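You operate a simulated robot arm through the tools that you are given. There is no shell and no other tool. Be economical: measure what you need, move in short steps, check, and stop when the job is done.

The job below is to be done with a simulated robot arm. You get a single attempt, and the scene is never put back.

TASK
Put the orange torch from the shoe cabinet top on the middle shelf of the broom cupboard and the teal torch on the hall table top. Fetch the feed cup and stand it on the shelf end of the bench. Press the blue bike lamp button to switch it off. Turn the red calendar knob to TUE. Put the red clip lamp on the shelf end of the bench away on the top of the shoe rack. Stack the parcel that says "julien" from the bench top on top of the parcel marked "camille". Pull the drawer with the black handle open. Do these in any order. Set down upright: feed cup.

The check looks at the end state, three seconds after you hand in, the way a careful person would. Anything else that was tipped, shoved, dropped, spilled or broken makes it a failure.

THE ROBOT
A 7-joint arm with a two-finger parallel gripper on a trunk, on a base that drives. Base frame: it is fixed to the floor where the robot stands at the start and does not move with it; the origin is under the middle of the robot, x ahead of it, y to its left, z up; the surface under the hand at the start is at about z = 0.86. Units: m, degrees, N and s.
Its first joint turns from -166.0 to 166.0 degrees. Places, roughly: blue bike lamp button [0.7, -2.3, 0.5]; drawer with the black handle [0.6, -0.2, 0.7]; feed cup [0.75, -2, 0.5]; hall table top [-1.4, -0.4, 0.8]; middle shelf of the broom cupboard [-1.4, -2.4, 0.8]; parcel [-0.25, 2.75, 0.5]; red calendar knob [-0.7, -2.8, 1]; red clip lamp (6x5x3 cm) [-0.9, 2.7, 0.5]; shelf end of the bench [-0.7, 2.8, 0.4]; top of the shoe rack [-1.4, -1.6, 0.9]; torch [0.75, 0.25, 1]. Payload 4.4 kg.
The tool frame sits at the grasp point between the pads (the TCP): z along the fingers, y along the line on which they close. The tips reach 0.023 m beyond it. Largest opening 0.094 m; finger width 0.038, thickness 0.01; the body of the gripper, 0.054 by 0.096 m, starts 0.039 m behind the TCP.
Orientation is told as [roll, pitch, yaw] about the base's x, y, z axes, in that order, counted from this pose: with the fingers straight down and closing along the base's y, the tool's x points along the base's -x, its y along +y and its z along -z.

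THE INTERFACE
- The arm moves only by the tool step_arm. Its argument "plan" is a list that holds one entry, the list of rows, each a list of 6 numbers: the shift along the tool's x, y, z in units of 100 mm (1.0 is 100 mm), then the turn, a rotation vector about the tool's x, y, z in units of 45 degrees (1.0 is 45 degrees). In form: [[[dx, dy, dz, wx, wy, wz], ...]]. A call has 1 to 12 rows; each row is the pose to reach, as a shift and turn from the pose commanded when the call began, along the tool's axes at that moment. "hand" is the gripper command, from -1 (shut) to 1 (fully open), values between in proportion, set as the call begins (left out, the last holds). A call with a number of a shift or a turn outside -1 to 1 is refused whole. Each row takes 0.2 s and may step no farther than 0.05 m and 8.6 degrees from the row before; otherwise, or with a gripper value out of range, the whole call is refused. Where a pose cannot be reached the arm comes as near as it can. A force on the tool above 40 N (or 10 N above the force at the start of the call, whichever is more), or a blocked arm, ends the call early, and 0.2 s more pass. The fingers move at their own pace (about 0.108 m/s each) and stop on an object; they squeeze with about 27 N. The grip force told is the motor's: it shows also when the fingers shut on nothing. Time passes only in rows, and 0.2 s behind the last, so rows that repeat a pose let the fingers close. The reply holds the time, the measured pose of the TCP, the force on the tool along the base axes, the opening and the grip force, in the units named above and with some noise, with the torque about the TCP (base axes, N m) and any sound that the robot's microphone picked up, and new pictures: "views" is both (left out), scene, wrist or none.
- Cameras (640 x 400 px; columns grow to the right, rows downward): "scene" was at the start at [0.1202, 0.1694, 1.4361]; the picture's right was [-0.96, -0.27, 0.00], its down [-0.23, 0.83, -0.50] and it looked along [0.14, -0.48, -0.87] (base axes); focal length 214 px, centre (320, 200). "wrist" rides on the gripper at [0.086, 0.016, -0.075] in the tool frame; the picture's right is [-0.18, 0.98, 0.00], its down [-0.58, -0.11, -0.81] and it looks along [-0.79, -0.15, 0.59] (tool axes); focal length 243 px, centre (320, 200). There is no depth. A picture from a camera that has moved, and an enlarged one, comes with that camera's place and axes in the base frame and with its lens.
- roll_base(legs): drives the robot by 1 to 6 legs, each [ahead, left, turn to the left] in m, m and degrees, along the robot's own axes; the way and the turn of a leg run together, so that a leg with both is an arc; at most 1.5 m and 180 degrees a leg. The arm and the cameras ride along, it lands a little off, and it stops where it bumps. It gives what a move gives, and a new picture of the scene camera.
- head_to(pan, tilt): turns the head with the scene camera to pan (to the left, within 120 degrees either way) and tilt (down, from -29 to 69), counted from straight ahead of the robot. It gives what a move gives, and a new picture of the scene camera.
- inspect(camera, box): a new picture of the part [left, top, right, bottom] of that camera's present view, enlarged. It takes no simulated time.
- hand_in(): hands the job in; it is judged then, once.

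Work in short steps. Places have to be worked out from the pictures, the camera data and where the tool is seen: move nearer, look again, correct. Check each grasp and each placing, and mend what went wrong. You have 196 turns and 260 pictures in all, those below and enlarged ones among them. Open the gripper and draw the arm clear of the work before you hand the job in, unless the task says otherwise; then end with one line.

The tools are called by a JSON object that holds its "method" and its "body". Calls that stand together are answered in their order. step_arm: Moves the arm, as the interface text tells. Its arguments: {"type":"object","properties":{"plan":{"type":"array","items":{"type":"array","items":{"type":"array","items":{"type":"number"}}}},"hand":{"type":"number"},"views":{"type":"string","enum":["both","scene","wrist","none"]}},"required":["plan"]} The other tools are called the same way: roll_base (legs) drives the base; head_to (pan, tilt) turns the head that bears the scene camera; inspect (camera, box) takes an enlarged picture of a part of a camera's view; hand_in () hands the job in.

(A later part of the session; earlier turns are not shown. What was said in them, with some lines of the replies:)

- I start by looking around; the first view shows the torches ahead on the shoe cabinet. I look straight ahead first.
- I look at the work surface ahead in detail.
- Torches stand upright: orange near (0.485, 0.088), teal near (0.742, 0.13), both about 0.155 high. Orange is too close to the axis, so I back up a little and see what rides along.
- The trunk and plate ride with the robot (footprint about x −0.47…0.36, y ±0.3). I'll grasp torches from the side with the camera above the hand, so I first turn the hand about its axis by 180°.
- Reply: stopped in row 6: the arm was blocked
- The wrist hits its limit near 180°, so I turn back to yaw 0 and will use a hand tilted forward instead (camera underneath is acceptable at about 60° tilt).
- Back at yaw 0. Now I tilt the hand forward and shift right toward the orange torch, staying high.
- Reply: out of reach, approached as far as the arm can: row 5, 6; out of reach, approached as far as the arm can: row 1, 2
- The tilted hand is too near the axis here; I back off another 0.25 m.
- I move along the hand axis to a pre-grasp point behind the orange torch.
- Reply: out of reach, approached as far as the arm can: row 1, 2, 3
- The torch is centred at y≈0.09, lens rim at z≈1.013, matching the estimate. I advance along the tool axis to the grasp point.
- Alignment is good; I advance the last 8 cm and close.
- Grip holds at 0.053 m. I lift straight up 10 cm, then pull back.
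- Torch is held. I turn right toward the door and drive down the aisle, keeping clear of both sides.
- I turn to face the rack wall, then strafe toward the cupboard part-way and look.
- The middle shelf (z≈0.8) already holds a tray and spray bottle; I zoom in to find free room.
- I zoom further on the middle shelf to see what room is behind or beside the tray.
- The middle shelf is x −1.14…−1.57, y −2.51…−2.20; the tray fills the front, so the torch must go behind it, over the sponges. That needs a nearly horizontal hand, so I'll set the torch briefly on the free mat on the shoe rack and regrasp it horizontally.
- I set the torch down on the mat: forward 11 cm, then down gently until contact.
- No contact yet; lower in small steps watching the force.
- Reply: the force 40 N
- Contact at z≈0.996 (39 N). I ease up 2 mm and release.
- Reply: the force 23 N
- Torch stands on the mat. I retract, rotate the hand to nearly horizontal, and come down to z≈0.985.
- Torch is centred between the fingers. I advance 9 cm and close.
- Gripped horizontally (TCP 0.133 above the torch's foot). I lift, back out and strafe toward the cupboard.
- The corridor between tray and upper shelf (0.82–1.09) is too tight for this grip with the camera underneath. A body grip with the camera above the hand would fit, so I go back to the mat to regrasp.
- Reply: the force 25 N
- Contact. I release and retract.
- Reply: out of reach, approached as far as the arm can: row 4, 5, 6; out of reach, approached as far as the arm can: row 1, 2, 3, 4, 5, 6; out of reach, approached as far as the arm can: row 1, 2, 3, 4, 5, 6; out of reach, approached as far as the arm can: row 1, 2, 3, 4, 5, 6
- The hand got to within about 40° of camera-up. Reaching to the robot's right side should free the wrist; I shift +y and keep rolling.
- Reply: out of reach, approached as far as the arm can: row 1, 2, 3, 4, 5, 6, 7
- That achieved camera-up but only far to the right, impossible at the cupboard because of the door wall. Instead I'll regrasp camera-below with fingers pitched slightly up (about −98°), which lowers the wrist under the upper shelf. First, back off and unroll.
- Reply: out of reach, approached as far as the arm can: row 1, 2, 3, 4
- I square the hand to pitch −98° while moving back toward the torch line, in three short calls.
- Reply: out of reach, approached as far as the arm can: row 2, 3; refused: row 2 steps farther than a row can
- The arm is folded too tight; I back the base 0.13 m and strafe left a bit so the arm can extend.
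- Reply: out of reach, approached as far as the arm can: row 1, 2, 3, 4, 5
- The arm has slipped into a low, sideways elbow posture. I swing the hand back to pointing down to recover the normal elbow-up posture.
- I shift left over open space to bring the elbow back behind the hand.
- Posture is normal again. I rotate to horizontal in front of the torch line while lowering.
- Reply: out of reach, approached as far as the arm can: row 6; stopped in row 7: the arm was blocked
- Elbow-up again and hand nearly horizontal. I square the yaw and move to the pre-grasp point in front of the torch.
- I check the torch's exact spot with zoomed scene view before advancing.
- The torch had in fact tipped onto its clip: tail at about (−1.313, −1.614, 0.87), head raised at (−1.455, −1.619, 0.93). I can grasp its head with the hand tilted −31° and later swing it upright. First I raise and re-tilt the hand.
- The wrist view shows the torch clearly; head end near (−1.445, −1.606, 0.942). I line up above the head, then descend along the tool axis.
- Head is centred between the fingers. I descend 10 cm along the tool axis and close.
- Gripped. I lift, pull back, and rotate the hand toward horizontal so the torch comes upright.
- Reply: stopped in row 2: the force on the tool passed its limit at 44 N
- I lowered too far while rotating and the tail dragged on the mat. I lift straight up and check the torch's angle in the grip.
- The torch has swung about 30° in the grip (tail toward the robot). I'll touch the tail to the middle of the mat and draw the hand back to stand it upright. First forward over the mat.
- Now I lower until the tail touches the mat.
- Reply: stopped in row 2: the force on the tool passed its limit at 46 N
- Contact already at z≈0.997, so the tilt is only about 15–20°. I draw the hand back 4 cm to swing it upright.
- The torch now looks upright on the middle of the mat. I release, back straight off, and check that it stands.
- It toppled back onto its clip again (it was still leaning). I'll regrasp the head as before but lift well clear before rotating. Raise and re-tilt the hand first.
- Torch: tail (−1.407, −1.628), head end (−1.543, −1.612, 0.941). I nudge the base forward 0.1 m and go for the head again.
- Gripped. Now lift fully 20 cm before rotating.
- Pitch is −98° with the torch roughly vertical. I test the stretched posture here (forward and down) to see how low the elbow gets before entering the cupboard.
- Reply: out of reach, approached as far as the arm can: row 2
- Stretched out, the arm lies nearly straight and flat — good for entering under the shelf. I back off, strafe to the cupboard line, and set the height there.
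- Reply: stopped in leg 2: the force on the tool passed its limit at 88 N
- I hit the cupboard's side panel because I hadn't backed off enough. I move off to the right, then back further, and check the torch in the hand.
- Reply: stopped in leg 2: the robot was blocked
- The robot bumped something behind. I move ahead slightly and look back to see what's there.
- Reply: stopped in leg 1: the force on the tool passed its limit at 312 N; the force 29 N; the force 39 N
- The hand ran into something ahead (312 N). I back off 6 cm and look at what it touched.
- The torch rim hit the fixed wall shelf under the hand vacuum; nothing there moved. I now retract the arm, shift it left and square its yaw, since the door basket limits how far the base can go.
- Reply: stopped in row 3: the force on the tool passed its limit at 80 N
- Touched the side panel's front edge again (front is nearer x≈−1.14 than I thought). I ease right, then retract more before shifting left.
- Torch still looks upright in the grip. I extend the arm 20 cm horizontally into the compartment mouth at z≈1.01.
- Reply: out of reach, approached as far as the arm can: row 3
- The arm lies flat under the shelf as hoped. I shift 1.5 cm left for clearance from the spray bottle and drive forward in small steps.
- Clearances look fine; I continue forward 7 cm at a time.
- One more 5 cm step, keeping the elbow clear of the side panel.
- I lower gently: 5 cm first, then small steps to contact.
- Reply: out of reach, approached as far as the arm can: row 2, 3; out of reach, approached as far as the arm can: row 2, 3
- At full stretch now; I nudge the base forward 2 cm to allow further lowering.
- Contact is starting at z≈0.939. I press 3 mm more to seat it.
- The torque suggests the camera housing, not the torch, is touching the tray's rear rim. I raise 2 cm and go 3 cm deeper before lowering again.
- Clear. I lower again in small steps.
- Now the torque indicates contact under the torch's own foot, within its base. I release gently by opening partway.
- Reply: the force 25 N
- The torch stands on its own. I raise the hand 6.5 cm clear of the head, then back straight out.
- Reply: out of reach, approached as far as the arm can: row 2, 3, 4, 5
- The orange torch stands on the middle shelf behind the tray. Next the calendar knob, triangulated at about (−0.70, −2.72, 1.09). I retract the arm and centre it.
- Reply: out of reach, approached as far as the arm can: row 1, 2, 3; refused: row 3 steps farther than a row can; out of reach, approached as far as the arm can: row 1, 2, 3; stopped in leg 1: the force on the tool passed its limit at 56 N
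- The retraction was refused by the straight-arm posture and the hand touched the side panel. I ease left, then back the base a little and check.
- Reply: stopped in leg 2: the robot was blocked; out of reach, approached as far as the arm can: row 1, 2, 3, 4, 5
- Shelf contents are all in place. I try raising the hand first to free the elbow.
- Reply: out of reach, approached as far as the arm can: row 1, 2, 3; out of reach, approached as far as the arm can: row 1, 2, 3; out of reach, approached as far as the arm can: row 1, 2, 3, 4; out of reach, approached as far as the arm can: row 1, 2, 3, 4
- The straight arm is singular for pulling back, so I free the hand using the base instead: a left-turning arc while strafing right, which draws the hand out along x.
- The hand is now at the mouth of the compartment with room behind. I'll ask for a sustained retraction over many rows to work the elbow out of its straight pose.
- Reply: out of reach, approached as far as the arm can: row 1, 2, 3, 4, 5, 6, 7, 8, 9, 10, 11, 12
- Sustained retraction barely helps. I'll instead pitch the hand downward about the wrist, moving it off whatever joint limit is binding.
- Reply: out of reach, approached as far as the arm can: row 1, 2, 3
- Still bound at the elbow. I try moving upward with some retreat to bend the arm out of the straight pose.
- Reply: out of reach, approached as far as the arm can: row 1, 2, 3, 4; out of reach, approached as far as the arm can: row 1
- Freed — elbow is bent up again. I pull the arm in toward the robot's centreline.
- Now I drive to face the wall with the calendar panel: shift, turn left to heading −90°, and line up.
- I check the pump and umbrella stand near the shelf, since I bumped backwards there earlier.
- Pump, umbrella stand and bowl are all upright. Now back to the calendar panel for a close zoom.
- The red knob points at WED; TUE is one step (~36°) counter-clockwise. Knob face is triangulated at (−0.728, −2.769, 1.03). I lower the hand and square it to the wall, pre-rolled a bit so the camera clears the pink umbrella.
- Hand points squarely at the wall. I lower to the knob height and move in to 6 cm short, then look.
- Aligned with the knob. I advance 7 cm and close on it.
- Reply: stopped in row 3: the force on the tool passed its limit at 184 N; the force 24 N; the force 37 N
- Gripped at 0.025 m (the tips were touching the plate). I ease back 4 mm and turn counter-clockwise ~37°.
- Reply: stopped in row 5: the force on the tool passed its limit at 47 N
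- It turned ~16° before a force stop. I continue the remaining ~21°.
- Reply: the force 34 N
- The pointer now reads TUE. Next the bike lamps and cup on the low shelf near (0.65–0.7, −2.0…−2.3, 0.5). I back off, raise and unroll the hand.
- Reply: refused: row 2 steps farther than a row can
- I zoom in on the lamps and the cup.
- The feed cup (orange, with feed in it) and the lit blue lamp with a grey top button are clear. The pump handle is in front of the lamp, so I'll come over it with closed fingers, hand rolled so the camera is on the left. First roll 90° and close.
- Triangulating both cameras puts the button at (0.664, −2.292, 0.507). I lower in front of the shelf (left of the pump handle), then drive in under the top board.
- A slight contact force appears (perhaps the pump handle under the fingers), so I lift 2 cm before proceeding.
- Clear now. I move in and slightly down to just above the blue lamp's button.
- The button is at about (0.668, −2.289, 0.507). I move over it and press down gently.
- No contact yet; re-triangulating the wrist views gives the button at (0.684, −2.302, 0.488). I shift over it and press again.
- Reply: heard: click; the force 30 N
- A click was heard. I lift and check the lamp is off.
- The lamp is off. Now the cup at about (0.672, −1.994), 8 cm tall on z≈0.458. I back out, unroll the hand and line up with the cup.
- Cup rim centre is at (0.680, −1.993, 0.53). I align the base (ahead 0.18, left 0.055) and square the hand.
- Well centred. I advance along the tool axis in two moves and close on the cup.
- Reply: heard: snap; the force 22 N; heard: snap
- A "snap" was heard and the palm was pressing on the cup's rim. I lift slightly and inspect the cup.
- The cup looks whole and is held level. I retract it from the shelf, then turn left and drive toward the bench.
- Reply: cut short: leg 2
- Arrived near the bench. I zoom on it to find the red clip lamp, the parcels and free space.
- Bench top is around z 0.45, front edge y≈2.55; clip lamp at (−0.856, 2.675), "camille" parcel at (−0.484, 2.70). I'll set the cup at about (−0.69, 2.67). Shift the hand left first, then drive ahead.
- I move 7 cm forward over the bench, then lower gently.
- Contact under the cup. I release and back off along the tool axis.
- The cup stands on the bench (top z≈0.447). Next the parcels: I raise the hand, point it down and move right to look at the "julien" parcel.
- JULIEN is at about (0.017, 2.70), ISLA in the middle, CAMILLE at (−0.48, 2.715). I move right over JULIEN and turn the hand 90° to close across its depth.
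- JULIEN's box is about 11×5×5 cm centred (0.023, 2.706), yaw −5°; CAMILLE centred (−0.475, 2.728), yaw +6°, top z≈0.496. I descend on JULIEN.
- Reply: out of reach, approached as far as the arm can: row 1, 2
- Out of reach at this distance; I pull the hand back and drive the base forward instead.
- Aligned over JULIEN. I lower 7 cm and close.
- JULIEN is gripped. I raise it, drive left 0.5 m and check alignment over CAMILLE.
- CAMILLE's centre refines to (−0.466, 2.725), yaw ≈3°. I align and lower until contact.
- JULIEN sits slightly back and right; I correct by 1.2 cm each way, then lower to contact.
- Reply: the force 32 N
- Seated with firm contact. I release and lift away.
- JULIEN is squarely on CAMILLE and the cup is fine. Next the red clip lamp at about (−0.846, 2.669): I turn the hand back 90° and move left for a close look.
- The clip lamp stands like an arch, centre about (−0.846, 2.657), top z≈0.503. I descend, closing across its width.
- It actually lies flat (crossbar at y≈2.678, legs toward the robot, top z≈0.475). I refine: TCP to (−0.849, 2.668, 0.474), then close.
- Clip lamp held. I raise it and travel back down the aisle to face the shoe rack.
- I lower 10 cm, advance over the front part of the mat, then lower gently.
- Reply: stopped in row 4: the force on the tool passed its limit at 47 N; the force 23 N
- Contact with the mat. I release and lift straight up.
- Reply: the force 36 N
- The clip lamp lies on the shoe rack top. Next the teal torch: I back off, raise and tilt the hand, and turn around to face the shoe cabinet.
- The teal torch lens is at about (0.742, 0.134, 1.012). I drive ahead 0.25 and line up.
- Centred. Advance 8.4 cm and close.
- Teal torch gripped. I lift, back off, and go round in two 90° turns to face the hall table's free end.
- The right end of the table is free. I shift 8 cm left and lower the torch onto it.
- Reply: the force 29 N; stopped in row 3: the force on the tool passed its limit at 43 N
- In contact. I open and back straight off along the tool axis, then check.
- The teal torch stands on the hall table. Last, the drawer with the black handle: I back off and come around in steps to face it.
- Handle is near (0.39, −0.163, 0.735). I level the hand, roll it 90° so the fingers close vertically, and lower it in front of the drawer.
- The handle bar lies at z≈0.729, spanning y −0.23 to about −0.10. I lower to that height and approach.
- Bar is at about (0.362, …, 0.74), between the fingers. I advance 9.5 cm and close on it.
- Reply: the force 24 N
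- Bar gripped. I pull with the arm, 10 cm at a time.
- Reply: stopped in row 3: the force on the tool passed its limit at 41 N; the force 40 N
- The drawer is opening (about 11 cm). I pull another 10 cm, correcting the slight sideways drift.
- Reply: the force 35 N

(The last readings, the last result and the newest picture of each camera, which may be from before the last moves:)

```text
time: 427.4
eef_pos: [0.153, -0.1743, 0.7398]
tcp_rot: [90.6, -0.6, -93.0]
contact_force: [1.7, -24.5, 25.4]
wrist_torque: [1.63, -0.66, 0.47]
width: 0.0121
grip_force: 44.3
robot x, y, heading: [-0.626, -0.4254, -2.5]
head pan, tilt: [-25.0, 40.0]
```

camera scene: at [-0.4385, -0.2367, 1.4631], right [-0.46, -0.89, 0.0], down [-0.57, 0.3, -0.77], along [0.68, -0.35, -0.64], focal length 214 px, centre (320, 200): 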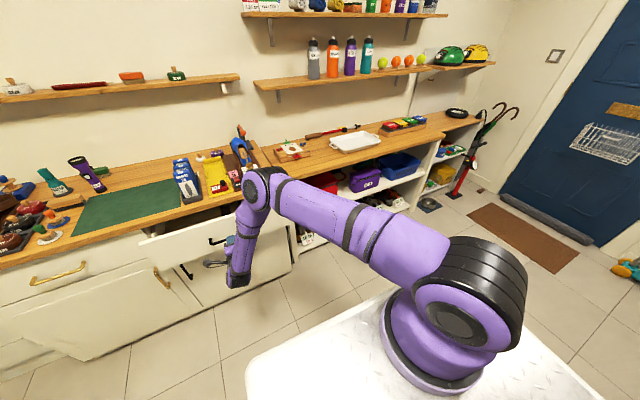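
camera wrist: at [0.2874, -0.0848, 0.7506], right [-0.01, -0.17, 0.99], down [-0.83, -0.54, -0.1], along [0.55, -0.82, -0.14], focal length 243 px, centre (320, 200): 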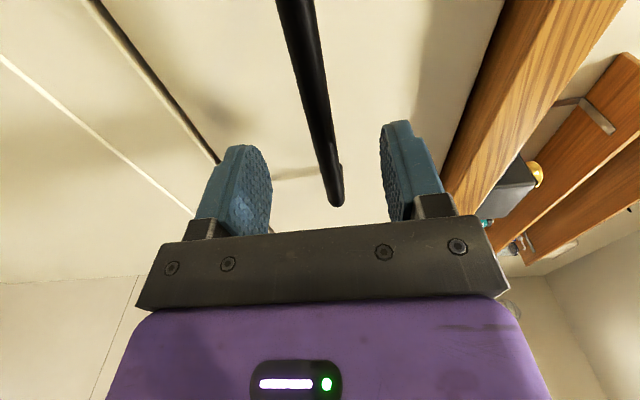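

20 cm so far. I pull a little more with the arm, then release.

{"method": "step_arm", "body": {"plan": [[[0, 0, -0.15, 0, 0, 0], [-0.01, 0, -0.35, 0, 0, 0], [-0.02, 0, -0.55, 0, 0, 0], [-0.03, 0, -0.75, 0, 0, 0]]], "views": "none"}}

{"method": "step_arm", "body": {"plan": [[[0, 0, 0, 0, 0, 0], [0, 0, 0, 0, 0, 0], [0, 0, -0.35, 0, 0, 0], [0, 0, -0.7, 0, 0, 0]]], "hand": 1, "views": "scene"}}

```text
time: 427.8
eef_pos: [0.1429, -0.1746, 0.7398]
tcp_rot: [90.7, -0.6, -93.2]
contact_force: [1.0, -8.2, 7.6]
wrist_torque: [1.65, -0.29, 0.32]
width: 0.012
grip_force: 45.2
robot x, y, heading: [-0.6247, -0.4239, -2.6]
head pan, tilt: [-25.0, 40.0]
stopped in row 1: the force on the tool passed its limit at 48 N (the readings are from after the stop); the commanded pose is now the measured one
```

```text
time: 428.8
eef_pos: [0.0712, -0.1702, 0.7368]
tcp_rot: [90.6, -0.7, -93.1]
contact_force: [0.5, 0.4, 0.0]
wrist_torque: [0.0, -0.01, 0.02]
width: 0.094
grip_force: 0.1
robot x, y, heading: [-0.6264, -0.4224, -2.4]
head pan, tilt: [-25.0, 40.0]
camera scene: at [-0.4378, -0.2351, 1.4628], right [-0.46, -0.89, 0.0], down [-0.57, 0.3, -0.77], along [0.68, -0.35, -0.64], focal length 214 px, centre (320, 200)
```

scene: 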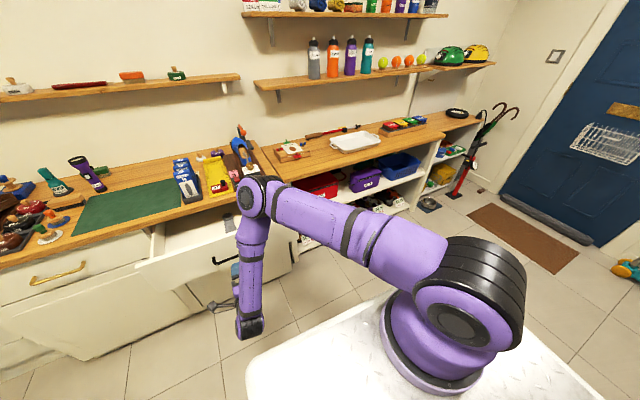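

The drawer stands open about 22 cm and the gripper is open and free. I draw the hand a bit further from the handle and hand in.

{"method": "step_arm", "body": {"plan": [[[0, 0.2, -0.2, 0, 0, 0], [0, 0.3, -0.4, 0, 0, 0]]], "views": "none"}}

{"method": "hand_in", "body": {}}

```text
time: 429.4
eef_pos: [0.0319, -0.1668, 0.7671]
tcp_rot: [90.6, -0.8, -93.2]
contact_force: [-0.1, -0.2, 0.0]
wrist_torque: [0.04, -0.02, 0.04]
width: 0.094
grip_force: 0.0
robot x, y, heading: [-0.63, -0.4222, -2.9]
head pan, tilt: [-25.0, 40.0]
```

```text
The job is handed in.
```

All eight parts are done and handed in, but I heard a "snap" while gripping the feed cup and never found its cause; the cup looked whole and upright afterwards.
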